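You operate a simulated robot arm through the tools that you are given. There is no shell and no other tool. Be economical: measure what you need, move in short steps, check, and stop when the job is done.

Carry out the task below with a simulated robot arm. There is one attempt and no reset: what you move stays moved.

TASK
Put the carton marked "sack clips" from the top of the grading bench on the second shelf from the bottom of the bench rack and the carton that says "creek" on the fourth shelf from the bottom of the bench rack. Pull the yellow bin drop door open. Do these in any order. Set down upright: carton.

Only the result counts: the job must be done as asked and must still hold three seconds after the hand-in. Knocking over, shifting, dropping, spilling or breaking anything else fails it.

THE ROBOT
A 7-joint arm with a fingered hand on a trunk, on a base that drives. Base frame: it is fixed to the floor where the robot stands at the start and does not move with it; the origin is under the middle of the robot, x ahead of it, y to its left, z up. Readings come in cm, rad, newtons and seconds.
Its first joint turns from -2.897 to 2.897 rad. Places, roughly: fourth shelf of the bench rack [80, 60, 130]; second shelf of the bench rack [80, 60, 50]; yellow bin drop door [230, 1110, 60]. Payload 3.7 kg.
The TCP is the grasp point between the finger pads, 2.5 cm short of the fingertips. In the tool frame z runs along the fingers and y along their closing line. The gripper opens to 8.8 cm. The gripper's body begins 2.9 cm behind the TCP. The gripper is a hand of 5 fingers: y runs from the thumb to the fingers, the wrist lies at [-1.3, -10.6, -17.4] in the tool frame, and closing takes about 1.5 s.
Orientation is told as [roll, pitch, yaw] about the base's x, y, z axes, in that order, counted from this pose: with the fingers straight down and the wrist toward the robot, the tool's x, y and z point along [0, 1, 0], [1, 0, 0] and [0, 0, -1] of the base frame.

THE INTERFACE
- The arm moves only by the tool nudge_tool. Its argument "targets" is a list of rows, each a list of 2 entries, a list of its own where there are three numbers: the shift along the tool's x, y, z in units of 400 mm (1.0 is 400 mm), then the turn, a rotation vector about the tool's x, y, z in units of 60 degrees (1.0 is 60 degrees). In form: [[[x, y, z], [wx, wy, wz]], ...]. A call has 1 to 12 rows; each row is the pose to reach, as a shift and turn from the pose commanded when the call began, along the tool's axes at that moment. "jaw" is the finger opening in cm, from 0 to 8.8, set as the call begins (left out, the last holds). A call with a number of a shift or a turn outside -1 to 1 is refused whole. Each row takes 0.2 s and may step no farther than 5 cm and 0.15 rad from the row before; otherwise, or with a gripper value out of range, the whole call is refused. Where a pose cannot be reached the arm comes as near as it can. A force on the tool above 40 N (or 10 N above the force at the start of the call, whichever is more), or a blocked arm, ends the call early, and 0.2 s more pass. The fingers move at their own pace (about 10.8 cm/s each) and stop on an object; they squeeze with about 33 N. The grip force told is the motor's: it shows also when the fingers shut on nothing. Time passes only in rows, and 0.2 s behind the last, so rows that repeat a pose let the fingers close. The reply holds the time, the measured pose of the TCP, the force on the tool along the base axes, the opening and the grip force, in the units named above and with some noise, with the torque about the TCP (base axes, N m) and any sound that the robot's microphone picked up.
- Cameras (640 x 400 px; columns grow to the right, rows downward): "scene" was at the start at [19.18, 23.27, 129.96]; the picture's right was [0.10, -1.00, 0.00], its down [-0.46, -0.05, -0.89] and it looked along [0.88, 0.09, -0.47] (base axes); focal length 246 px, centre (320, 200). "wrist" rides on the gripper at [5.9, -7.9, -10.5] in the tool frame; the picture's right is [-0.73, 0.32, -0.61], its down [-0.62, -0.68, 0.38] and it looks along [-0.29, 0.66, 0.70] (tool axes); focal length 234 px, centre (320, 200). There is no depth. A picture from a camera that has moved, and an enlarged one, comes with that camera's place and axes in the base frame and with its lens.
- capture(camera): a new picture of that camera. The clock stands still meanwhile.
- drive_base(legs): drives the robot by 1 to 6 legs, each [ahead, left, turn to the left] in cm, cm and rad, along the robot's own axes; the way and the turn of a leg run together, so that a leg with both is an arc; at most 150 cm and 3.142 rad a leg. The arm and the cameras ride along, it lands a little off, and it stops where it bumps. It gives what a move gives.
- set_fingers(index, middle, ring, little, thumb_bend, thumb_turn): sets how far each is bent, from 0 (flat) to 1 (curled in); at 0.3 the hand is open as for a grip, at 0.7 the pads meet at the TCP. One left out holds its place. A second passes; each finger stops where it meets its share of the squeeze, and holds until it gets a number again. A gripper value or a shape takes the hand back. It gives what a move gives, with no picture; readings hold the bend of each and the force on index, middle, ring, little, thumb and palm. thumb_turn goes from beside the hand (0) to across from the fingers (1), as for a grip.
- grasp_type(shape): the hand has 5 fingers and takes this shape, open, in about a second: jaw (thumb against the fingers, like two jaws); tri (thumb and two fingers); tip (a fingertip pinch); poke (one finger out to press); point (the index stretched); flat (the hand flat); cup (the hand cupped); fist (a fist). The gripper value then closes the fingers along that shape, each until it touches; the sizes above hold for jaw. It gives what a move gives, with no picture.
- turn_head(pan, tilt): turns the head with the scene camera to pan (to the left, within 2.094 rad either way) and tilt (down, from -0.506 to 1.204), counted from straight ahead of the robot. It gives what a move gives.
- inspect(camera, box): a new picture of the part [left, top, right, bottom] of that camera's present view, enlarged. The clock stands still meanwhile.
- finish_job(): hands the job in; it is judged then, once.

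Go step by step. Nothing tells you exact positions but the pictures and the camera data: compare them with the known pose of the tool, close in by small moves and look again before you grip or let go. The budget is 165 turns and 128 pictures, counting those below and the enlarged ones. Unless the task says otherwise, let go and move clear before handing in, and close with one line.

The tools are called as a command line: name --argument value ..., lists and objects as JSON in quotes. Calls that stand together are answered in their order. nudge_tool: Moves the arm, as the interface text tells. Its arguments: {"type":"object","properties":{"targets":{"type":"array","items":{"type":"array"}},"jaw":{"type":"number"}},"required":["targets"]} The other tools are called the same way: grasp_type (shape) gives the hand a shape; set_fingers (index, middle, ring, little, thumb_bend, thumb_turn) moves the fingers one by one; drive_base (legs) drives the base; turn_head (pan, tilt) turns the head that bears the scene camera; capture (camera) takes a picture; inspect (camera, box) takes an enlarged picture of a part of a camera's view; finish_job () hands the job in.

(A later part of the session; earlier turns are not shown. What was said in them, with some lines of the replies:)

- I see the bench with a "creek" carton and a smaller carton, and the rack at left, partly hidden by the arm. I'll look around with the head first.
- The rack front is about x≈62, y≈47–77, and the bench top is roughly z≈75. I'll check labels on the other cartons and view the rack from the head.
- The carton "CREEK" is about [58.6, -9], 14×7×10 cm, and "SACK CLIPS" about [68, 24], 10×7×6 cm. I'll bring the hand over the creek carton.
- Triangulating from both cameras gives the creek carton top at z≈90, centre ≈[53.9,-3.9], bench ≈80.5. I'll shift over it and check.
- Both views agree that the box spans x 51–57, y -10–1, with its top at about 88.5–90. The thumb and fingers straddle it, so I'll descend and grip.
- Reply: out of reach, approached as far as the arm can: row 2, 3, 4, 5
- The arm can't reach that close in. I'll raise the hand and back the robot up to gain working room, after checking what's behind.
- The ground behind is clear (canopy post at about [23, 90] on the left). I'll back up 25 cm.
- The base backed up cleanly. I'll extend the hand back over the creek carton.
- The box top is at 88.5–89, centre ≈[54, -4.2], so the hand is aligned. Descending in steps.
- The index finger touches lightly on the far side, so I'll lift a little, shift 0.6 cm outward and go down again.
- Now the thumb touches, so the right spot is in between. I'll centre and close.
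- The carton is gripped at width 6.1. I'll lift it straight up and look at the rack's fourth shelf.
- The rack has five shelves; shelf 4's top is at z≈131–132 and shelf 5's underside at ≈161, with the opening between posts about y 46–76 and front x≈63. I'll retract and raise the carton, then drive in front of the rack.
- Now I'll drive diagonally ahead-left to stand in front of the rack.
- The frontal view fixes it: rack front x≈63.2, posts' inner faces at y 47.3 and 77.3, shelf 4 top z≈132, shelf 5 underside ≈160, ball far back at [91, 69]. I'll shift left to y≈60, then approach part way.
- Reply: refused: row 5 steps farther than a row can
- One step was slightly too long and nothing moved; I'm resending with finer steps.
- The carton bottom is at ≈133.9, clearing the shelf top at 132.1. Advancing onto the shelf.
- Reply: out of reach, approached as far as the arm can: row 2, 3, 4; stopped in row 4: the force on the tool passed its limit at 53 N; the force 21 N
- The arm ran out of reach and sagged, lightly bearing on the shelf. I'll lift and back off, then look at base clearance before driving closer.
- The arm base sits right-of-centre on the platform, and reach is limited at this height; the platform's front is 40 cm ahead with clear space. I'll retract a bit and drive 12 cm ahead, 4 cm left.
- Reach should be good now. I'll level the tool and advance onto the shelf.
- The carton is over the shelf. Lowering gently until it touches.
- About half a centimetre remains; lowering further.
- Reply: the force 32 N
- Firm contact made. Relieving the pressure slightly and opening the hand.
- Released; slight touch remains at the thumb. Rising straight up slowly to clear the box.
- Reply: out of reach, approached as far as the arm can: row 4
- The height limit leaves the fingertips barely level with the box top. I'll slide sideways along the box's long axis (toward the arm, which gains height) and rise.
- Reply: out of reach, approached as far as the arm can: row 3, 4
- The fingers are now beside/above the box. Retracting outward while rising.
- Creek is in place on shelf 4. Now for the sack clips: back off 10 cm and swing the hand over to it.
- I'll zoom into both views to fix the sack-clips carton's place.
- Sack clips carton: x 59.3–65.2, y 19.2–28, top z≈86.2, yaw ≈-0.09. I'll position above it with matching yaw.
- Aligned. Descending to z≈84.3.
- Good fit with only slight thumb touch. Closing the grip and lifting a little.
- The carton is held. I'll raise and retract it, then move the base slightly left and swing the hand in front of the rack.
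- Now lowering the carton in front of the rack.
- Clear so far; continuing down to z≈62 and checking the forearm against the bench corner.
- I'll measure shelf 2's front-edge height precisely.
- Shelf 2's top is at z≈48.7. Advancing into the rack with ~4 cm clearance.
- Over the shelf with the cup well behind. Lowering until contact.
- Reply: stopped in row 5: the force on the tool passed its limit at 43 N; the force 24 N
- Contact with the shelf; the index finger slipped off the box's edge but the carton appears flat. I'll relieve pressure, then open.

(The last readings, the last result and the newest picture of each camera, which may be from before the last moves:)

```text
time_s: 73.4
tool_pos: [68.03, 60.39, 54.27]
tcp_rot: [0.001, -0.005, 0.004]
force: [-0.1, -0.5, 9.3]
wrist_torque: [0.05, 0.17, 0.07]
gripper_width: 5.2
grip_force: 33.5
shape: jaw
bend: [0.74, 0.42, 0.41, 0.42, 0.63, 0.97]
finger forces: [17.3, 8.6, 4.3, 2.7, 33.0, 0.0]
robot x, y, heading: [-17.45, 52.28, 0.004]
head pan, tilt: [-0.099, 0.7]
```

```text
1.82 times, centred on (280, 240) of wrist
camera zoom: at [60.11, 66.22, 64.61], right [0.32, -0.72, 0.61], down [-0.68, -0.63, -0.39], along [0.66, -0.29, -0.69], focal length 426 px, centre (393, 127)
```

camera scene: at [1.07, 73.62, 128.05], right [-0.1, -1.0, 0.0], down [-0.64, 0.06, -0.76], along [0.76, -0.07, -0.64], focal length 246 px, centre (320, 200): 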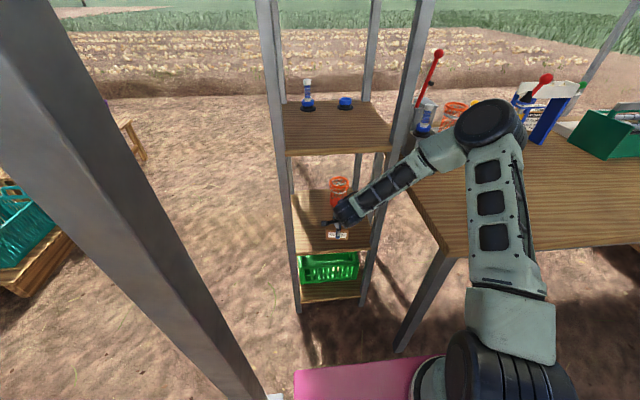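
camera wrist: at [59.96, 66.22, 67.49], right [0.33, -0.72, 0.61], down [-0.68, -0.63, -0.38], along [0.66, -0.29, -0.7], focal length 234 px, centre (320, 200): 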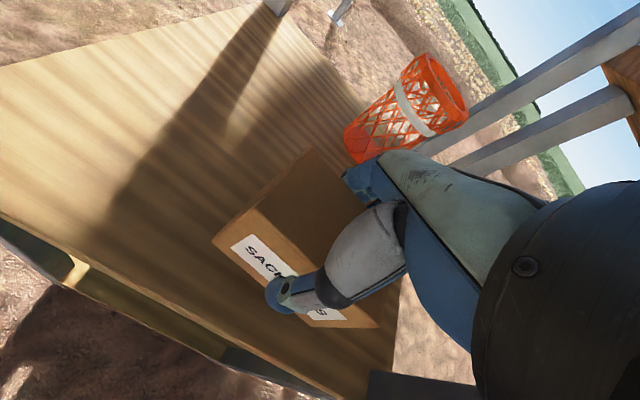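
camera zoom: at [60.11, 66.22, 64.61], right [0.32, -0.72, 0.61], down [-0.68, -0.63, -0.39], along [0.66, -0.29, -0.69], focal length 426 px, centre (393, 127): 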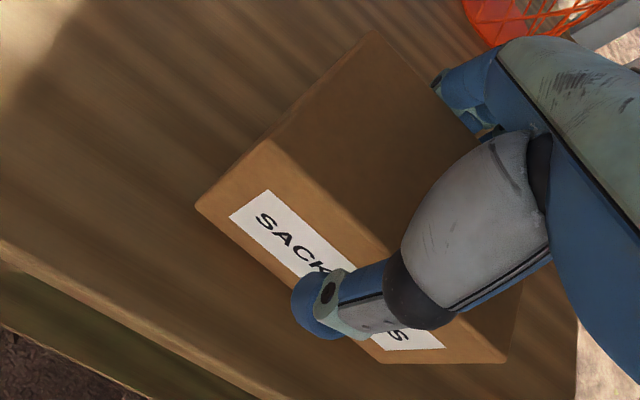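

Opening the hand now.

nudge_tool --targets '[[[0, 0, 0], [0, 0, 0]], [[0, 0, 0], [0, 0, 0]], [[0, 0, 0], [0, 0, 0]], [[0, 0, 0], [0, 0, 0]], [[0, 0, 0], [0, 0, 0]], [[0, 0, 0], [0, 0, 0]]]' --jaw 8.8

inspect --camera "wrist" --box '[160, 130, 400, 350]'

```text
time_s: 74.8
tool_pos: [67.98, 60.37, 54.15]
tcp_rot: [-0.002, -0.003, 0.005]
force: [0.2, 0.6, 1.5]
wrist_torque: [-0.01, -0.02, -0.02]
gripper_width: 8.79
grip_force: 0.0
shape: jaw
bend: [0.3, 0.3, 0.3, 0.3, 0.3, 0.97]
finger forces: [1.4, 0.1, 0.0, 0.1, 0.6, 0.0]
robot x, y, heading: [-17.56, 52.22, 0.001]
head pan, tilt: [-0.099, 0.7]
```

```text
1.82 times, centred on (280, 240) of wrist
camera zoom: at [60.12, 66.22, 64.6], right [0.32, -0.72, 0.61], down [-0.68, -0.63, -0.39], along [0.66, -0.29, -0.69], focal length 426 px, centre (393, 127)
```

zoom: 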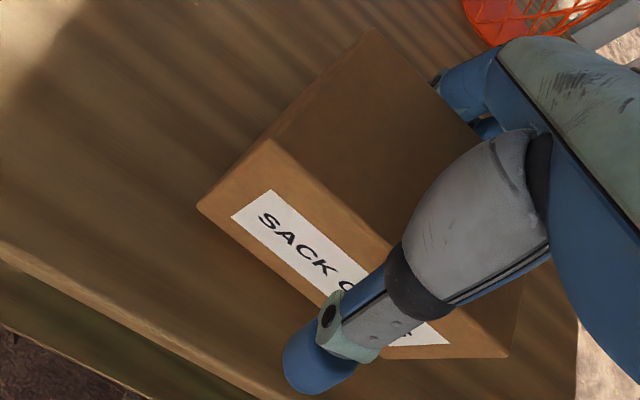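

Released with the carton steady. Rising straight up, then retracting.

nudge_tool --targets '[[[0, 0, -0.03], [0, 0, 0]], [[0, 0, -0.08], [0, 0, 0]], [[0, 0, -0.14], [0, 0, 0]], [[0, 0, -0.2], [0, 0, 0]], [[0, -0.1, -0.2], [0, 0, 0]], [[0, -0.2, -0.2], [0, 0, 0]], [[0, -0.3, -0.2], [0, 0, 0]], [[0, -0.4, -0.2], [0, 0, 0]], [[0, -0.44, -0.28], [0, 0, 0]], [[0, -0.44, -0.38], [0, 0, 0]], [[0, -0.44, -0.48], [0, 0, 0]], [[0, -0.44, -0.58], [0, 0, 0]]]'

nudge_tool --targets '[[[0, 0, -0.1], [0, 0, 0]], [[0, 0, -0.2], [0, 0, 0]], [[0, 0, -0.3], [0, 0, 0]], [[0, 0, -0.4], [0, 0, 0]], [[0, 0, -0.5], [0, 0, 0]], [[0, 0, -0.6], [0, 0, 0]], [[0, 0, -0.7], [0, 0, 0]], [[-0.1, -0.05, -0.7], [0, 0, 0]], [[-0.2, -0.1, -0.7], [0, 0, 0]]]'

capture --camera "scene"

turn_head --pan 1.4 --tilt 0.15

capture --camera "scene"

```text
time_s: 77.4
tool_pos: [50.21, 60.33, 77.16]
tcp_rot: [0.001, -0.006, 0.001]
force: [0.0, -0.3, 0.9]
wrist_torque: [-0.02, 0.01, 0.02]
gripper_width: 8.8
grip_force: 0.1
shape: jaw
bend: [0.3, 0.3, 0.3, 0.3, 0.3, 0.97]
finger forces: [0.0, 0.1, 0.1, 0.0, 0.0, 0.0]
robot x, y, heading: [-17.75, 52.01, 0.002]
head pan, tilt: [-0.099, 0.7]
```

```text
time_s: 79.4
tool_pos: [46.0, 52.32, 105.04]
tcp_rot: [0.0, -0.005, 0.004]
force: [-0.2, 0.4, 0.7]
wrist_torque: [0.01, -0.02, -0.02]
gripper_width: 8.79
grip_force: 0.1
shape: jaw
bend: [0.3, 0.3, 0.3, 0.3, 0.3, 0.98]
finger forces: [0.0, 0.1, 0.0, 0.1, 0.0, 0.1]
robot x, y, heading: [-17.59, 52.02, 0.004]
head pan, tilt: [-0.099, 0.7]
```

```text
59 pictures are left
camera scene: at [1.05, 73.65, 128.05], right [-0.09, -1.0, 0.0], down [-0.64, 0.06, -0.76], along [0.76, -0.07, -0.64], focal length 246 px, centre (320, 200)
```

scene: 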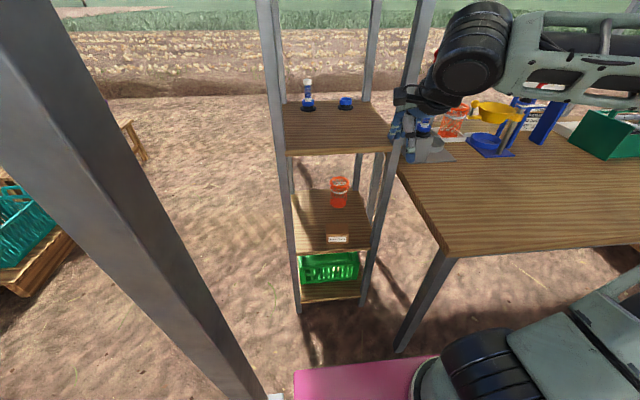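

```text
time_s: 81.0
tool_pos: [46.1, 52.21, 104.89]
tcp_rot: [0.003, -0.006, 0.005]
force: [-0.6, -0.4, 0.0]
wrist_torque: [-0.01, -0.01, 0.03]
gripper_width: 8.8
grip_force: 0.0
shape: jaw
bend: [0.3, 0.3, 0.3, 0.3, 0.3, 0.98]
finger forces: [0.0, 0.0, 0.0, 0.0, 0.0, 0.0]
robot x, y, heading: [-17.13, 52.08, 0.004]
head pan, tilt: [1.4, 0.15]
```

```text
58 pictures are left
camera scene: at [-5.84, 83.56, 133.06], right [0.99, -0.17, 0.0], down [-0.03, -0.15, -0.99], along [0.17, 0.97, -0.15], focal length 246 px, centre (320, 200)
```

scene: 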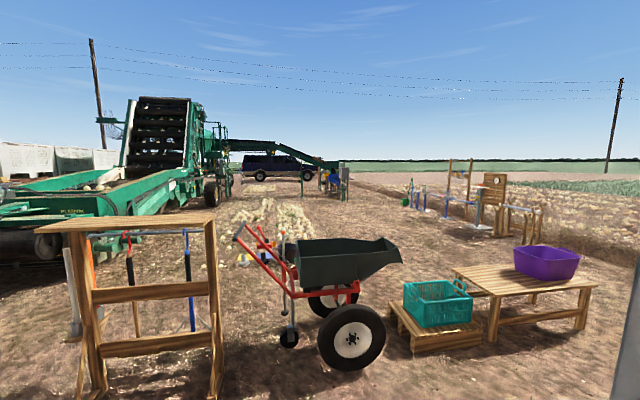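

Both cartons are placed. Now the yellow bin drop door should appear near pixel (334,179); zooming there.

inspect --camera "scene" --box '[200, 120, 420, 240]'

inspect --camera "scene" --box '[300, 150, 364, 200]'

```text
2.91 times, centred on (310, 180) of scene
camera zoom: at [-5.84, 83.56, 133.06], right [0.99, -0.17, 0.0], down [-0.03, -0.15, -0.99], along [0.17, 0.97, -0.15], focal length 715 px, centre (349, 258)
```

zoom: 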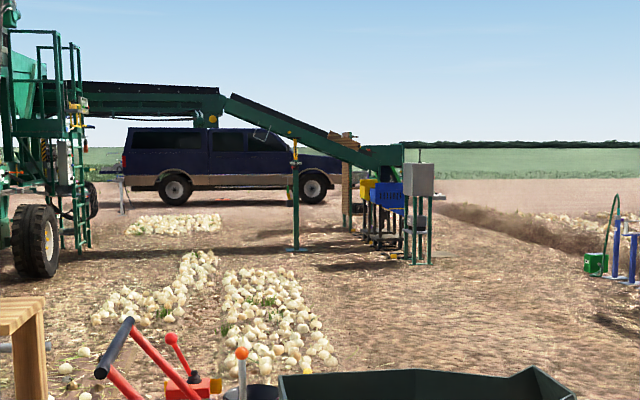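

```text
8.00 times, centred on (332, 175) of scene
camera zoom: at [-5.84, 83.56, 133.06], right [0.99, -0.17, 0.0], down [-0.03, -0.15, -0.99], along [0.17, 0.97, -0.15], focal length 1966 px, centre (224, 400)
```

zoom: 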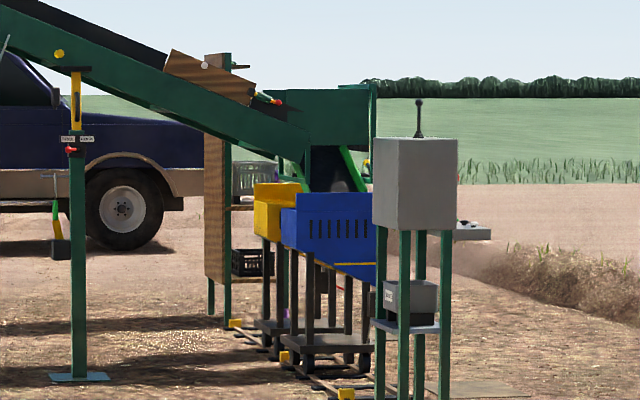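

The yellow bin stands by the conveyor ~11 m away. Obstacles lie ahead-left (tool rack, wheelbarrow, crate, low bench at y≥215), so I'll back off west past the canopy post, move to y≈150, and run east along that corridor, checking on the way.

drive_base --legs '[[-68, 0, 0], [0, 98, 0]]'

turn_head --pan 0.0 --tilt 0.4

capture --camera "scene"

```text
time_s: 89.5
tool_pos: [-21.84, 151.26, 105.0]
tcp_rot: [0.001, -0.006, 0.001]
force: [-0.6, 0.3, -0.7]
wrist_torque: [0.01, -0.03, 0.01]
gripper_width: 8.81
grip_force: 0.0
shape: jaw
bend: [0.3, 0.3, 0.3, 0.3, 0.3, 0.98]
finger forces: [0.1, 0.0, 0.0, 0.1, 0.0, 0.0]
robot x, y, heading: [-85.43, 150.81, 0.005]
head pan, tilt: [1.4, 0.15]
```

```text
time_s: 91.0
tool_pos: [-21.86, 151.24, 104.86]
tcp_rot: [0.0, -0.005, 0.003]
force: [0.3, 0.1, -1.1]
wrist_torque: [-0.02, -0.03, 0.02]
gripper_width: 8.77
grip_force: 0.1
shape: jaw
bend: [0.3, 0.3, 0.3, 0.3, 0.3, 0.98]
finger forces: [0.1, 0.0, 0.0, 0.1, 0.0, 0.0]
robot x, y, heading: [-85.45, 150.93, 0.003]
head pan, tilt: [0.0, 0.4]
```

```text
55 pictures are left
camera scene: at [-66.05, 173.46, 130.74], right [0.0, -1.0, 0.0], down [-0.39, 0.0, -0.92], along [0.92, 0.0, -0.39], focal length 246 px, centre (320, 200)
```

scene: 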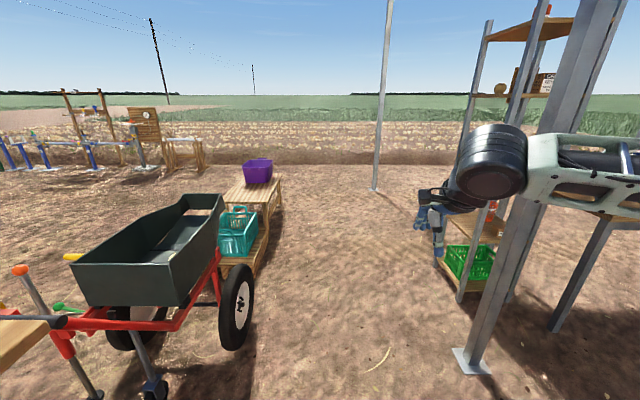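

The corridor (y≈102–210) is clear, with another canopy post at [280, 91]. Driving east to x≈300.

drive_base --legs '[[20, 7, 0], [150, 0, 0], [150, 0, 0], [65, 0, 0]]'

turn_head --pan 1.4 --tilt 0.2

capture --camera "scene"

```text
time_s: 110.0
tool_pos: [364.26, 166.8, 104.95]
tcp_rot: [0.0, -0.005, 0.025]
force: [0.0, 0.0, -0.2]
wrist_torque: [0.0, 0.05, 0.0]
gripper_width: 8.78
grip_force: 0.0
shape: jaw
bend: [0.3, 0.3, 0.3, 0.3, 0.3, 0.98]
finger forces: [0.1, 0.0, 0.0, 0.1, 0.0, 0.1]
robot x, y, heading: [300.99, 165.12, 0.034]
head pan, tilt: [0.0, 0.4]
```

```text
time_s: 111.5
tool_pos: [364.2, 166.88, 104.92]
tcp_rot: [-0.001, -0.006, 0.025]
force: [0.2, -0.3, -0.2]
wrist_torque: [0.0, -0.01, 0.03]
gripper_width: 8.82
grip_force: 0.1
shape: jaw
bend: [0.3, 0.3, 0.3, 0.3, 0.3, 0.98]
finger forces: [0.0, 0.0, 0.0, 0.0, 0.0, 0.0]
robot x, y, heading: [300.74, 165.16, 0.029]
head pan, tilt: [1.4, 0.201]
```

```text
54 pictures are left
camera scene: at [311.54, 196.97, 132.59], right [0.99, -0.14, 0.0], down [-0.03, -0.2, -0.98], along [0.14, 0.97, -0.2], focal length 246 px, centre (320, 200)
```

scene: 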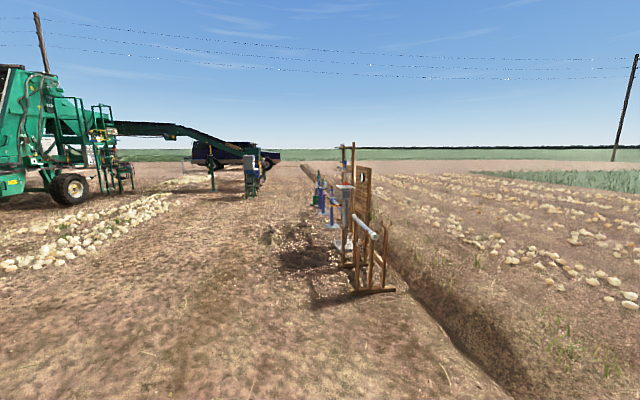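

Open ground ahead; tools and a ditch lie to the right (x>330) and onion piles left (x<70). I'll turn to face +y and drive up at x≈215.

drive_base --legs '[[0, 0, 1.542], [120, 10, 0], [150, 60, 0], [150, 15, 0], [130, 0, 0]]'

turn_head --pan 0.0 --tilt 0.2

capture --camera "scene"

```text
refused: leg 3 is longer than a leg can be; nothing moved
```

```text
time_s: 113.1
tool_pos: [364.17, 166.9, 104.94]
tcp_rot: [0.0, -0.004, 0.026]
force: [0.3, 0.2, -0.2]
wrist_torque: [0.0, 0.01, -0.02]
gripper_width: 8.8
grip_force: 0.0
shape: jaw
bend: [0.3, 0.3, 0.3, 0.3, 0.3, 0.98]
finger forces: [0.1, 0.0, 0.1, 0.0, 0.0, 0.0]
robot x, y, heading: [301.2, 164.87, 0.03]
head pan, tilt: [0.0, 0.201]
```

```text
53 pictures are left
camera scene: at [319.51, 188.01, 132.59], right [0.03, -1.0, 0.0], down [-0.2, -0.01, -0.98], along [0.98, 0.03, -0.2], focal length 246 px, centre (320, 200)
```

scene: 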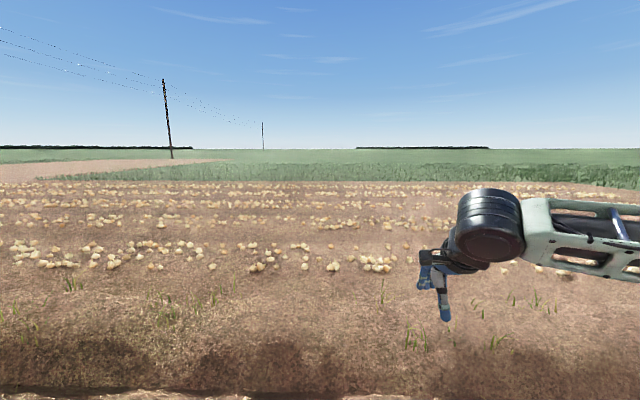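

A leg was over the length limit; resending shorter legs.

drive_base --legs '[[0, 0, 1.54], [120, 10, 0], [130, 60, 0], [140, 15, 0], [145, 0, 0]]'

capture --camera "scene"

```text
time_s: 143.0
tool_pos: [229.41, 764.27, 104.92]
tcp_rot: [0.0, -0.005, 1.534]
force: [0.3, -0.6, -0.5]
wrist_torque: [-0.01, 0.01, 0.0]
gripper_width: 8.82
grip_force: 0.1
shape: jaw
bend: [0.3, 0.3, 0.3, 0.3, 0.3, 0.98]
finger forces: [0.0, 0.0, 0.0, 0.1, 0.0, 0.0]
robot x, y, heading: [227.11, 700.66, 1.534]
head pan, tilt: [0.0, 0.201]
```

```text
52 pictures are left
camera scene: at [205.41, 720.86, 132.59], right [1.0, -0.04, 0.0], down [-0.01, -0.2, -0.98], along [0.04, 0.98, -0.2], focal length 246 px, centre (320, 200)
```

scene: 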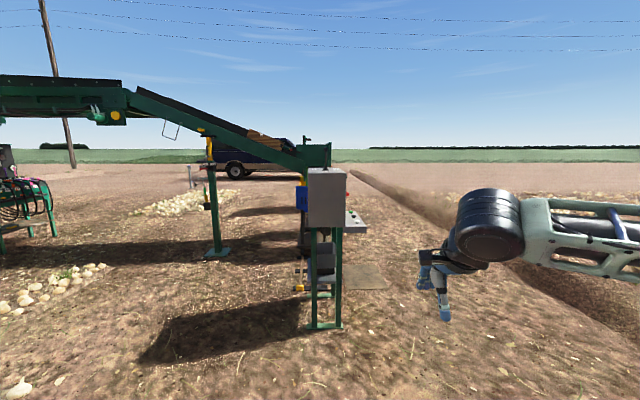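

The control cabinet hides the bins. I'll move right and ahead to see the bins' right side.

drive_base --legs '[[60, -110, 0], [140, 0, 0]]'

turn_head --pan 0.6 --tilt 0.3

capture --camera "scene"

```text
time_s: 155.9
tool_pos: [350.06, 960.09, 104.84]
tcp_rot: [0.001, -0.005, 1.518]
force: [0.8, 0.2, -0.7]
wrist_torque: [0.02, -0.01, -0.02]
gripper_width: 8.79
grip_force: 0.1
shape: jaw
bend: [0.3, 0.3, 0.3, 0.3, 0.3, 0.98]
finger forces: [0.1, 0.0, 0.0, 0.0, 0.0, 0.0]
robot x, y, heading: [346.42, 896.95, 1.518]
head pan, tilt: [0.0, 0.201]
```

```text
time_s: 156.9
tool_pos: [350.16, 960.17, 105.03]
tcp_rot: [0.0, -0.005, 1.518]
force: [-0.2, -1.3, -0.4]
wrist_torque: [-0.01, 0.02, 0.03]
gripper_width: 8.79
grip_force: 0.0
shape: jaw
bend: [0.3, 0.3, 0.3, 0.3, 0.3, 0.98]
finger forces: [0.0, 0.0, 0.0, 0.0, 0.0, 0.1]
robot x, y, heading: [346.76, 896.78, 1.521]
head pan, tilt: [0.6, 0.3]
```

```text
51 pictures are left
camera scene: at [320.09, 915.72, 131.66], right [0.85, 0.52, 0.0], down [0.15, -0.25, -0.96], along [-0.5, 0.82, -0.3], focal length 246 px, centre (320, 200)
```

scene: 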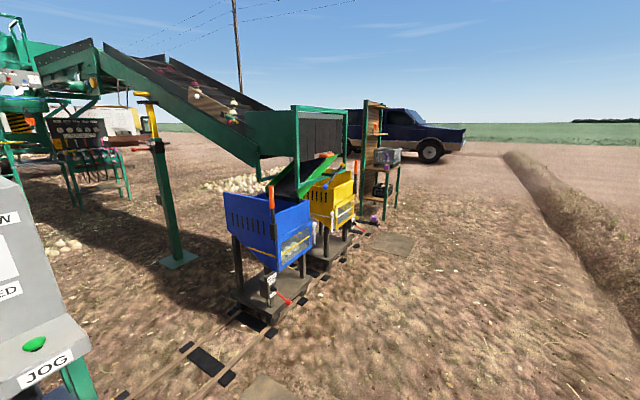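

inspect --camera "scene" --box '[210, 130, 420, 330]'

inspect --camera "scene" --box '[290, 160, 370, 240]'

```text
2.00 times, centred on (315, 230) of scene
camera zoom: at [320.09, 915.72, 131.66], right [0.85, 0.52, 0.0], down [0.15, -0.25, -0.96], along [-0.5, 0.82, -0.3], focal length 492 px, centre (330, 140)
```

zoom: 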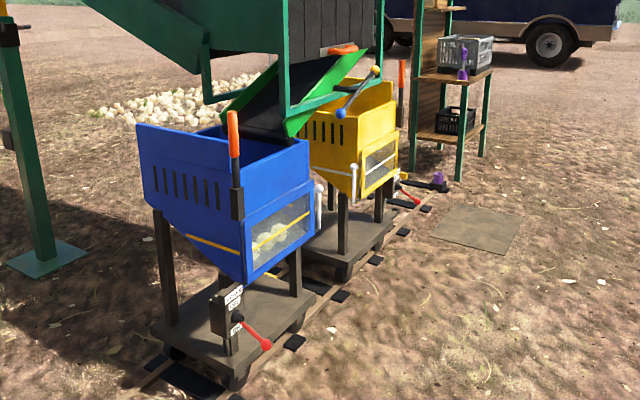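

```text
5.00 times, centred on (330, 200) of scene
camera zoom: at [320.09, 915.72, 131.66], right [0.85, 0.52, 0.0], down [0.15, -0.25, -0.96], along [-0.5, 0.82, -0.3], focal length 1229 px, centre (270, 200)
```

zoom: 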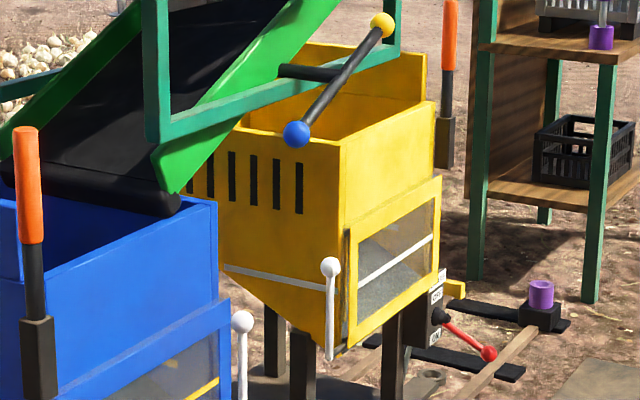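

The yellow bin's framed drop door faces +x at about [240, 1090], with a white-knobbed lever at its near edge. I'll drive to its +x side and face it.

drive_base --legs '[[140, 5, 0], [45, 5, 0], [0, 0, 1.62]]'

turn_head --pan 0.0 --tilt 0.5

capture --camera "scene"

```text
time_s: 170.1
tool_pos: [283.46, 1085.93, 105.0]
tcp_rot: [0.0, -0.004, 3.081]
force: [-0.1, -0.6, -0.3]
wrist_torque: [-0.02, -0.01, 0.01]
gripper_width: 8.81
grip_force: 0.1
shape: jaw
bend: [0.3, 0.3, 0.3, 0.3, 0.3, 0.98]
finger forces: [0.0, 0.0, 0.1, 0.1, 0.0, 0.1]
robot x, y, heading: [346.59, 1081.98, 3.083]
head pan, tilt: [0.6, 0.3]
```

```text
time_s: 171.1
tool_pos: [283.34, 1085.87, 104.89]
tcp_rot: [-0.001, -0.004, 3.08]
force: [0.9, -0.2, -0.8]
wrist_torque: [-0.03, 0.01, -0.01]
gripper_width: 8.8
grip_force: 0.1
shape: jaw
bend: [0.3, 0.3, 0.3, 0.3, 0.3, 0.98]
finger forces: [0.0, 0.0, 0.0, 0.0, 0.1, 0.1]
robot x, y, heading: [346.78, 1081.96, 3.079]
head pan, tilt: [0.0, 0.499]
```

```text
48 pictures are left
camera scene: at [326.43, 1060.59, 129.82], right [0.06, 1.0, 0.0], down [0.48, -0.03, -0.88], along [-0.88, 0.05, -0.48], focal length 246 px, centre (320, 200)
```

scene: 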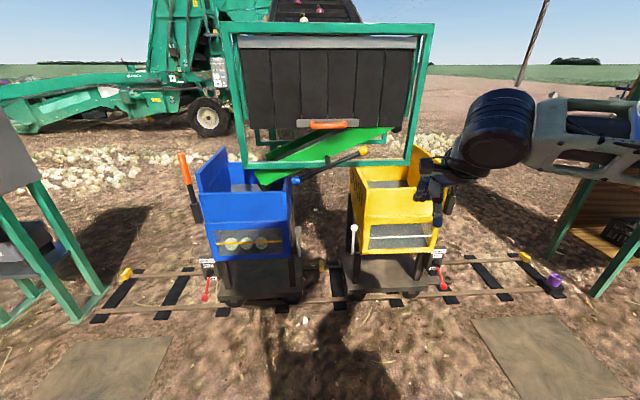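

inspect --camera "scene" --box '[335, 170, 465, 300]'

inspect --camera "scene" --box '[190, 180, 310, 300]'

```text
3.08 times, centred on (400, 235) of scene
camera zoom: at [326.43, 1060.59, 129.82], right [0.06, 1.0, 0.0], down [0.48, -0.03, -0.88], along [-0.88, 0.05, -0.48], focal length 756 px, centre (74, 92)
```

zoom: 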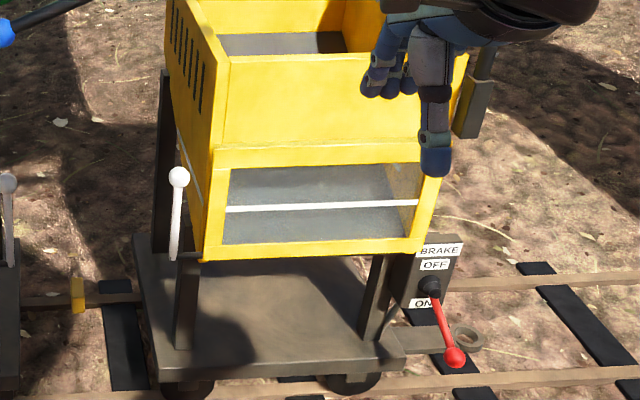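

```text
3.33 times, centred on (250, 240) of scene
camera zoom: at [326.43, 1060.59, 129.82], right [0.06, 1.0, 0.0], down [0.48, -0.03, -0.88], along [-0.88, 0.05, -0.48], focal length 819 px, centre (553, 67)
```

zoom: 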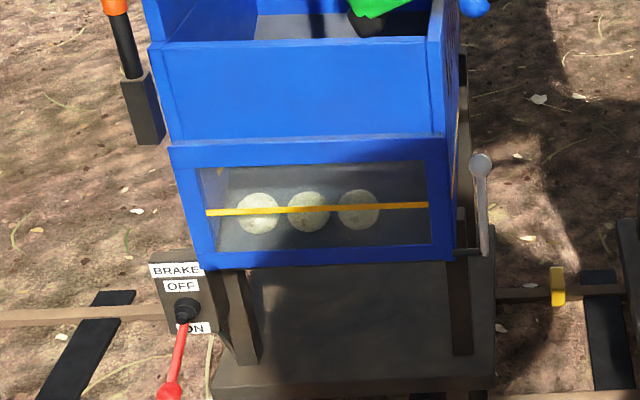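

The lever is a rod with a knob at ≈[229.8, 1082.4, 61], pivoting at the door's bottom hinge (z≈45); pulling it toward the robot should drop the door. The green frame is at x≈230, z≥94. I'll drive 27 cm closer.

drive_base --legs '[[27, 0, 0]]'

turn_head --pan 0.15 --tilt 0.75

capture --camera "scene"

capture --camera "wrist"

```text
time_s: 173.0
tool_pos: [256.13, 1087.07, 104.94]
tcp_rot: [0.0, -0.006, 3.09]
force: [0.1, 0.2, 0.2]
wrist_torque: [0.01, -0.01, 0.01]
gripper_width: 8.79
grip_force: 0.1
shape: jaw
bend: [0.3, 0.3, 0.3, 0.3, 0.3, 0.98]
finger forces: [0.0, 0.1, 0.0, 0.0, 0.0, 0.0]
robot x, y, heading: [319.48, 1083.36, 3.086]
head pan, tilt: [0.0, 0.499]
```

```text
time_s: 173.8
tool_pos: [256.0, 1087.03, 104.85]
tcp_rot: [-0.001, -0.005, 3.088]
force: [-0.4, 0.4, 0.6]
wrist_torque: [-0.02, 0.04, -0.04]
gripper_width: 8.79
grip_force: 0.1
shape: jaw
bend: [0.3, 0.3, 0.3, 0.3, 0.3, 0.98]
finger forces: [0.1, 0.0, 0.0, 0.0, 0.0, 0.1]
robot x, y, heading: [319.64, 1083.68, 3.086]
head pan, tilt: [0.15, 0.75]
```

```text
45 pictures are left
camera scene: at [300.16, 1060.75, 127.63], right [-0.1, 1.0, 0.0], down [0.68, 0.06, -0.73], along [-0.73, -0.07, -0.68], focal length 246 px, centre (320, 200)
```

scene: 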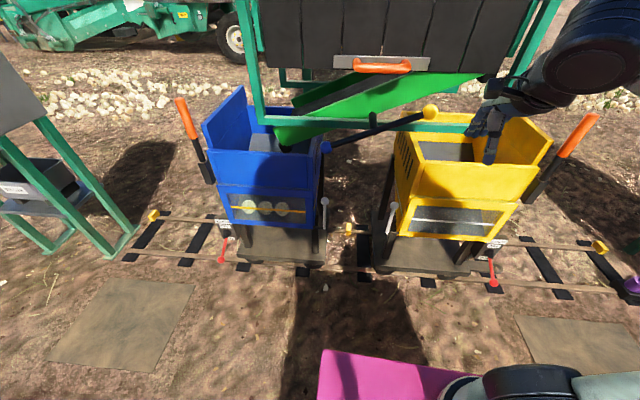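

```text
44 pictures are left
camera wrist: at [263.82, 1080.8, 115.32], right [-0.28, 0.74, 0.61], down [0.71, 0.59, -0.39], along [-0.64, 0.33, -0.69], focal length 234 px, centre (320, 200)
```

wrist: 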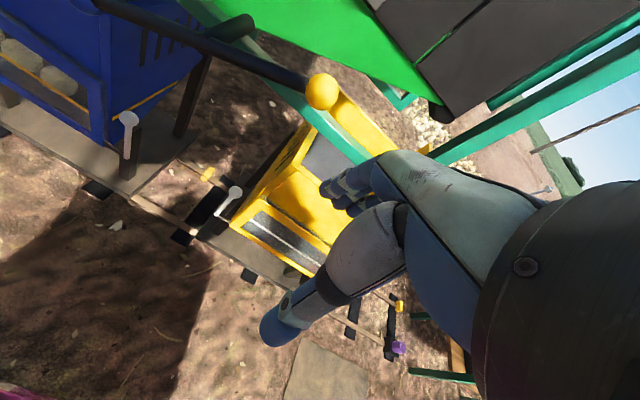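

Zooming to fix the lever knob's position in both views.

inspect --camera "scene" --box '[355, 170, 535, 282]'

inspect --camera "wrist" --box '[190, 130, 350, 290]'

```text
3.56 times, centred on (445, 226) of scene
camera zoom: at [300.16, 1060.75, 127.63], right [-0.1, 1.0, 0.0], down [0.68, 0.06, -0.73], along [-0.73, -0.07, -0.68], focal length 874 px, centre (-124, 108)
```

zoom: 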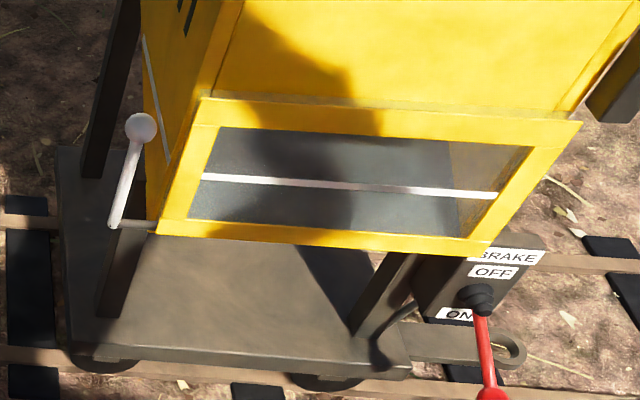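

```text
2.50 times, centred on (270, 210) of wrist
camera zoom: at [263.82, 1080.8, 115.32], right [-0.28, 0.74, 0.61], down [0.71, 0.59, -0.39], along [-0.64, 0.33, -0.69], focal length 585 px, centre (445, 175)
```

zoom: 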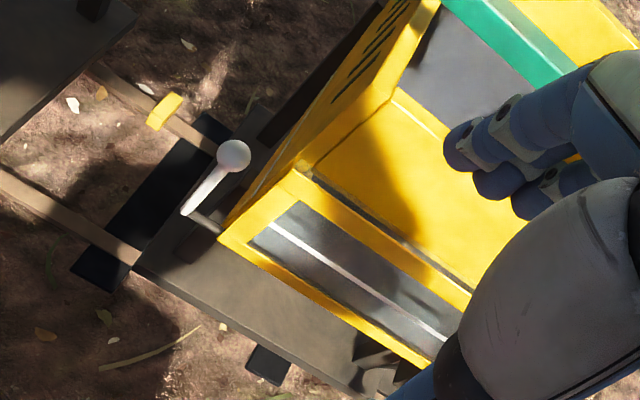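

Knob at [230.7, 1083, 62.6], rod foot (pivot) at [231.3, 1083, 47.2]. I'll lower the hand in front of the bin first, then slide it over the knob.

nudge_tool --targets '[[[0.03, 0, 0.1], [0, 0, 0]], [[0.06, 0, 0.2], [0, 0, 0]], [[0.09, 0, 0.3], [0, 0, 0]], [[0.12, -0.005, 0.4], [0, 0, 0]], [[0.137, -0.007, 0.5], [0, 0, 0]], [[0.137, -0.007, 0.6], [0, 0, 0]], [[0.137, -0.007, 0.7], [0, 0, 0]], [[0.137, -0.007, 0.8], [0, 0, 0]], [[0.137, -0.007, 0.89], [0, 0, 0]]]'

nudge_tool --targets '[[[0, 0.1, 0], [0, 0, 0]], [[0, 0.2, 0], [0, 0, 0]], [[0.005, 0.3, 0], [0, 0, 0]], [[0.005, 0.35, 0], [0, 0, 0]]]'

capture --camera "scene"

capture --camera "wrist"

```text
time_s: 175.8
tool_pos: [252.02, 1080.01, 70.06]
tcp_rot: [0.0, -0.004, 3.087]
force: [0.6, 0.4, 0.5]
wrist_torque: [-0.02, -0.03, 0.01]
gripper_width: 8.81
grip_force: 0.0
shape: jaw
bend: [0.3, 0.3, 0.3, 0.3, 0.3, 0.98]
finger forces: [0.1, 0.0, 0.0, 0.1, 0.0, 0.1]
out of reach, approached as far as the arm can: row 6, 7, 8, 9
robot x, y, heading: [319.05, 1083.9, 3.09]
head pan, tilt: [0.15, 0.75]
```

```text
time_s: 176.8
tool_pos: [238.06, 1080.61, 70.14]
tcp_rot: [-0.001, -0.006, 3.088]
force: [0.1, -0.3, 0.5]
wrist_torque: [0.01, -0.03, -0.01]
gripper_width: 8.79
grip_force: 0.0
shape: jaw
bend: [0.3, 0.3, 0.3, 0.3, 0.3, 0.98]
finger forces: [0.0, 0.0, 0.0, 0.1, 0.0, 0.0]
robot x, y, heading: [319.5, 1083.92, 3.088]
head pan, tilt: [0.15, 0.75]
```

```text
41 pictures are left
camera scene: at [300.16, 1060.75, 127.62], right [-0.1, 1.0, 0.0], down [0.68, 0.07, -0.73], along [-0.73, -0.07, -0.68], focal length 246 px, centre (320, 200)
```

scene: 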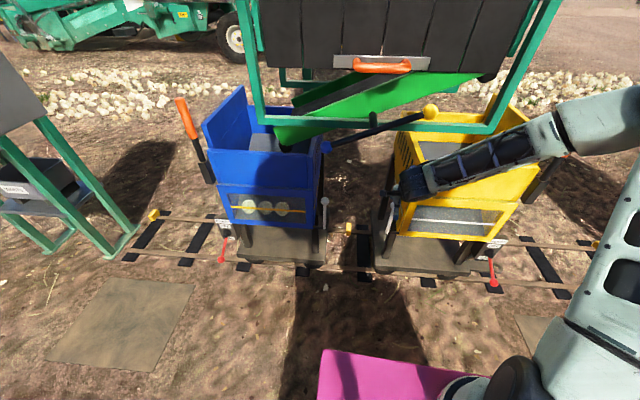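

```text
40 pictures are left
camera wrist: at [245.67, 1074.38, 80.45], right [-0.28, 0.74, 0.61], down [0.71, 0.59, -0.39], along [-0.64, 0.33, -0.69], focal length 234 px, centre (320, 200)
```

wrist: 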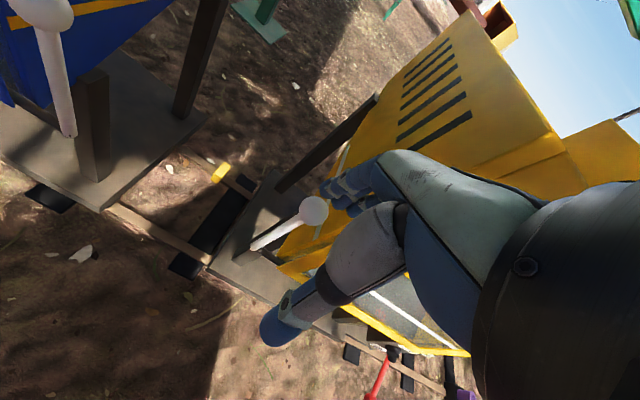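

Aligned well. Sliding forward over the knob, then lowering so the fingers are behind it.

nudge_tool --targets '[[[-0.005, 0.08, 0], [0, 0, 0]], [[-0.01, 0.165, 0], [0, 0, 0]], [[-0.012, 0.165, 0.06], [0, 0, 0]], [[-0.012, 0.165, 0.12], [0, 0, 0]], [[-0.012, 0.165, 0.17], [0, 0, 0]]]'

capture --camera "wrist"

inspect --camera "scene" --box '[355, 130, 475, 250]'

```text
time_s: 177.9
tool_pos: [231.29, 1081.36, 63.3]
tcp_rot: [0.0, -0.006, 3.086]
force: [0.9, -0.7, -0.1]
wrist_torque: [0.0, 0.0, -0.01]
gripper_width: 8.82
grip_force: 0.0
shape: jaw
bend: [0.3, 0.3, 0.3, 0.3, 0.3, 0.98]
finger forces: [0.1, 0.0, 0.0, 0.1, 0.1, 0.1]
robot x, y, heading: [319.49, 1083.25, 3.088]
head pan, tilt: [0.15, 0.75]
```

```text
39 pictures are left
camera wrist: at [239.09, 1075.17, 73.76], right [-0.28, 0.74, 0.61], down [0.71, 0.59, -0.39], along [-0.64, 0.33, -0.69], focal length 234 px, centre (320, 200)
```

wrist: 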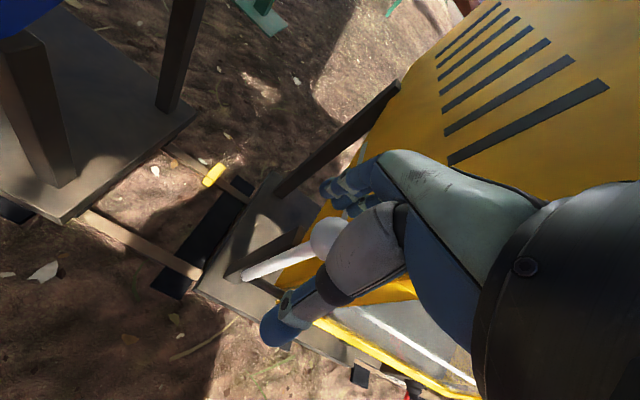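

```text
3.33 times, centred on (415, 190) of scene
camera zoom: at [300.17, 1060.74, 127.62], right [-0.1, 1.0, 0.0], down [0.68, 0.07, -0.73], along [-0.73, -0.07, -0.68], focal length 819 px, centre (3, 233)
```

zoom: 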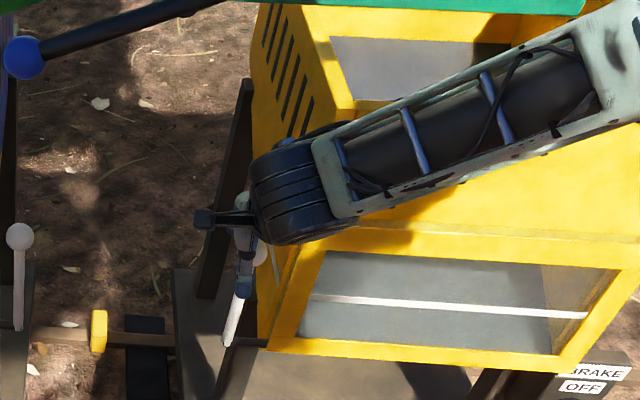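

The knob sits right at the grasp point. Closing on it.

nudge_tool --targets '[[[0, 0, 0], [0, 0, 0]], [[0, 0, 0], [0, 0, 0]], [[0, 0, 0], [0, 0, 0]], [[0, 0, 0], [0, 0, 0]], [[0, 0, 0], [0, 0, 0]], [[0, 0, 0], [0, 0, 0]], [[0, 0, 0], [0, 0, 0]], [[0, 0, 0], [0, 0, 0]]]' --jaw 1

capture --camera "wrist"

```text
time_s: 179.8
tool_pos: [231.46, 1081.4, 63.33]
tcp_rot: [0.001, -0.005, 3.087]
force: [-1.1, 0.1, -0.3]
wrist_torque: [0.03, -0.01, 0.0]
gripper_width: 0.22
grip_force: 32.9
shape: jaw
bend: [0.7, 0.74, 0.7, 0.7, 0.79, 1.0]
finger forces: [0.0, 0.0, 0.7, 0.0, 0.0, 0.0]
robot x, y, heading: [319.49, 1083.48, 3.091]
head pan, tilt: [0.15, 0.75]
```

```text
37 pictures are left
camera wrist: at [239.09, 1075.19, 73.76], right [-0.28, 0.74, 0.61], down [0.71, 0.59, -0.39], along [-0.64, 0.33, -0.69], focal length 234 px, centre (320, 200)
```

wrist: 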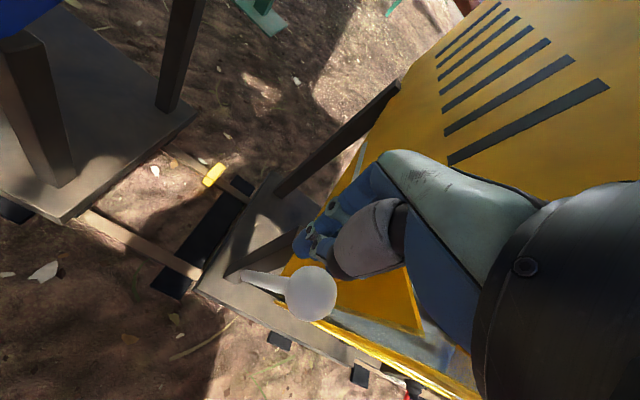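

The fingers closed behind the knob and nudged the lever ~11° toward the robot. Now I'll pull the hand toward the robot along the arc, pushing the knob from behind.

nudge_tool --targets '[[[-0.02, -0.04, 0.005], [0, 0, 0]], [[-0.02, -0.09, 0.02], [0, 0, 0]], [[-0.02, -0.14, 0.04], [0, 0, 0]]]'

capture --camera "wrist"

inspect --camera "scene" --box '[355, 130, 535, 290]'

```text
time_s: 180.6
tool_pos: [237.16, 1081.96, 61.66]
tcp_rot: [0.001, -0.005, 3.089]
force: [0.2, 0.0, -1.1]
wrist_torque: [-0.01, -0.01, -0.04]
gripper_width: 0.21
grip_force: 32.6
shape: jaw
bend: [0.7, 0.74, 0.7, 0.7, 0.79, 1.0]
finger forces: [0.1, 0.0, 0.0, 0.0, 0.0, 0.1]
robot x, y, heading: [319.37, 1083.55, 3.09]
head pan, tilt: [0.15, 0.75]
```

```text
36 pictures are left
camera wrist: at [244.74, 1075.67, 72.13], right [-0.28, 0.74, 0.61], down [0.71, 0.59, -0.39], along [-0.64, 0.33, -0.69], focal length 234 px, centre (320, 200)
```

wrist: 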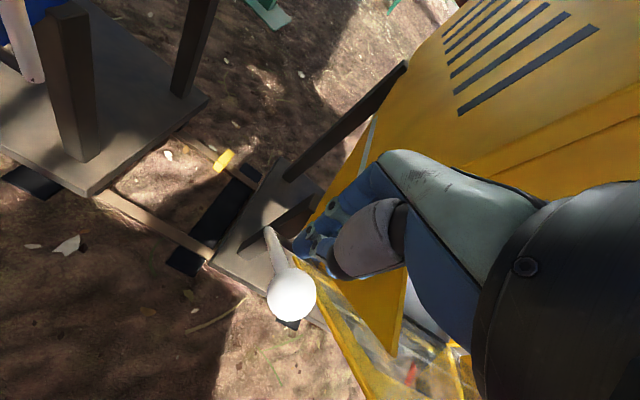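

```text
2.50 times, centred on (445, 210) of scene
camera zoom: at [300.17, 1060.74, 127.62], right [-0.1, 1.0, 0.0], down [0.68, 0.07, -0.73], along [-0.73, -0.07, -0.68], focal length 614 px, centre (8, 175)
```

zoom: 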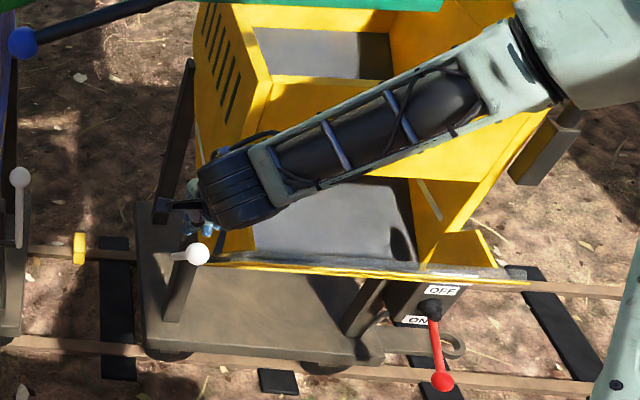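

The door is swinging down (~40°). Continuing the arc outward and down.

nudge_tool --targets '[[[0, -0.05, 0.03], [0, 0, 0]], [[0, -0.09, 0.08], [0, 0, 0]], [[0, -0.12, 0.14], [0, 0, 0]]]'

capture --camera "wrist"

inspect --camera "scene" --box '[355, 130, 535, 290]'

```text
time_s: 181.3
tool_pos: [241.9, 1081.62, 55.99]
tcp_rot: [-0.001, -0.006, 3.088]
force: [0.1, -0.1, -0.7]
wrist_torque: [-0.04, -0.01, 0.01]
gripper_width: 0.2
grip_force: 33.0
shape: jaw
bend: [0.7, 0.74, 0.7, 0.7, 0.79, 1.0]
finger forces: [0.0, 0.0, 0.0, 0.0, 0.0, 0.0]
robot x, y, heading: [319.8, 1083.52, 3.085]
head pan, tilt: [0.15, 0.75]
```

```text
34 pictures are left
camera wrist: at [249.57, 1075.36, 66.38], right [-0.28, 0.74, 0.61], down [0.71, 0.59, -0.39], along [-0.64, 0.33, -0.69], focal length 234 px, centre (320, 200)
```

wrist: 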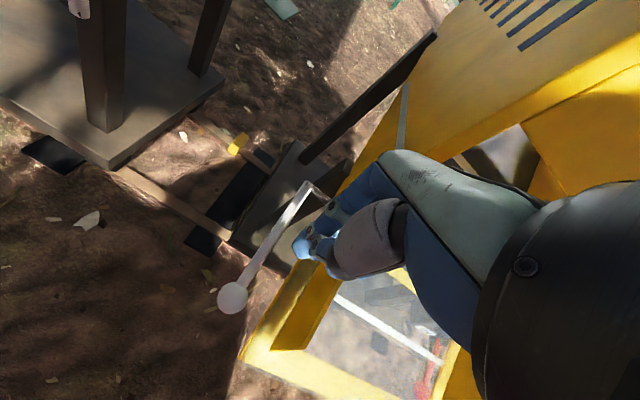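

```text
2.50 times, centred on (445, 210) of scene
camera zoom: at [300.17, 1060.74, 127.62], right [-0.1, 1.0, 0.0], down [0.68, 0.07, -0.73], along [-0.73, -0.07, -0.68], focal length 614 px, centre (8, 175)
```

zoom: 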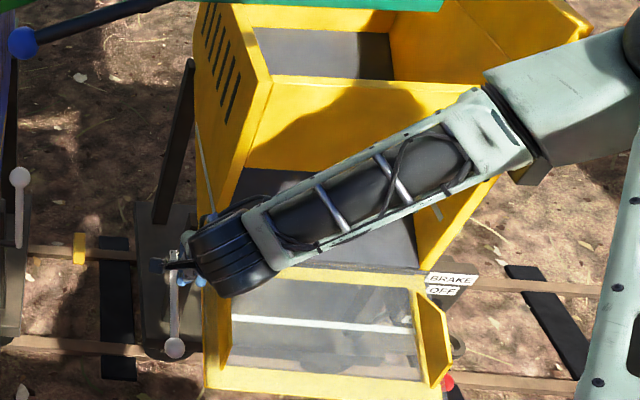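

The drop door has fallen fully open. I'll raise the hand clear, back the robot off, and verify.

nudge_tool --targets '[[[0, 0, -0.05], [0, 0, 0]], [[0, 0, -0.12], [0, 0, 0]], [[0, 0, -0.2], [0, 0, 0]], [[0, 0, -0.3], [0, 0, 0]], [[0, 0, -0.4], [0, 0, 0]]]'

drive_base --legs '[[-35, 0, 0]]'

turn_head --pan 0.0 --tilt 0.5

capture --camera "scene"

inspect --camera "scene" --box '[320, 150, 480, 310]'

```text
time_s: 182.6
tool_pos: [241.89, 1081.56, 72.22]
tcp_rot: [-0.001, -0.005, 3.087]
force: [-0.3, 0.5, 0.2]
wrist_torque: [-0.02, -0.01, -0.01]
gripper_width: 0.21
grip_force: 33.6
shape: jaw
bend: [0.7, 0.74, 0.7, 0.7, 0.79, 1.0]
finger forces: [0.1, 0.1, 0.1, 0.0, 0.1, 0.0]
robot x, y, heading: [319.41, 1083.33, 3.088]
head pan, tilt: [0.15, 0.75]
```

```text
time_s: 184.8
tool_pos: [276.35, 1080.24, 72.2]
tcp_rot: [-0.002, -0.005, 3.08]
force: [0.6, 0.3, 1.0]
wrist_torque: [-0.02, 0.01, -0.02]
gripper_width: 0.2
grip_force: 32.8
shape: jaw
bend: [0.7, 0.74, 0.7, 0.7, 0.79, 1.0]
finger forces: [0.0, 0.0, 0.1, 0.1, 0.0, 0.1]
robot x, y, heading: [354.04, 1081.74, 3.082]
head pan, tilt: [0.15, 0.75]
```

```text
time_s: 185.6
tool_pos: [276.4, 1079.92, 72.27]
tcp_rot: [0.0, -0.004, 3.08]
force: [1.1, -0.2, -0.8]
wrist_torque: [0.02, -0.03, 0.01]
gripper_width: 0.18
grip_force: 33.2
shape: jaw
bend: [0.7, 0.74, 0.7, 0.7, 0.79, 1.0]
finger forces: [0.0, 0.0, 0.0, 0.0, 0.0, 0.0]
robot x, y, heading: [354.19, 1081.81, 3.079]
head pan, tilt: [0.0, 0.499]
```

```text
32 pictures are left
camera scene: at [333.78, 1060.17, 129.81], right [0.06, 1.0, 0.0], down [0.48, -0.03, -0.88], along [-0.88, 0.05, -0.48], focal length 246 px, centre (320, 200)
```

scene: 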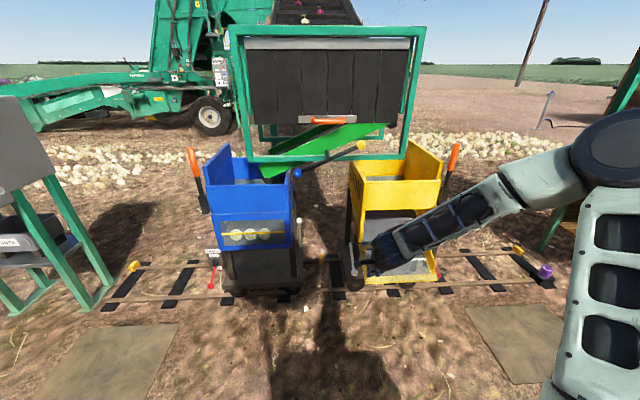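

```text
2.50 times, centred on (400, 230) of scene
camera zoom: at [333.78, 1060.17, 129.81], right [0.06, 1.0, 0.0], down [0.48, -0.03, -0.88], along [-0.88, 0.05, -0.48], focal length 614 px, centre (120, 125)
```

zoom: 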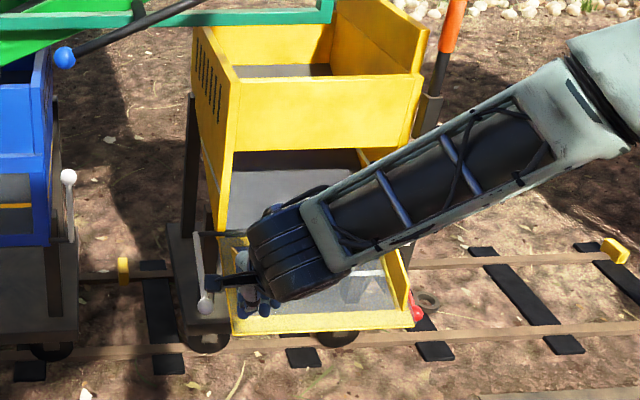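

The door stays fully open, the hand is clear, and both cartons were last seen standing on their shelves. Handing in.

finish_job

```text
The job is handed in.
```

The "sack clips" carton is upright on the second shelf and the "creek" carton upright on the fourth. The yellow bin drop door is open, and the job is handed in.
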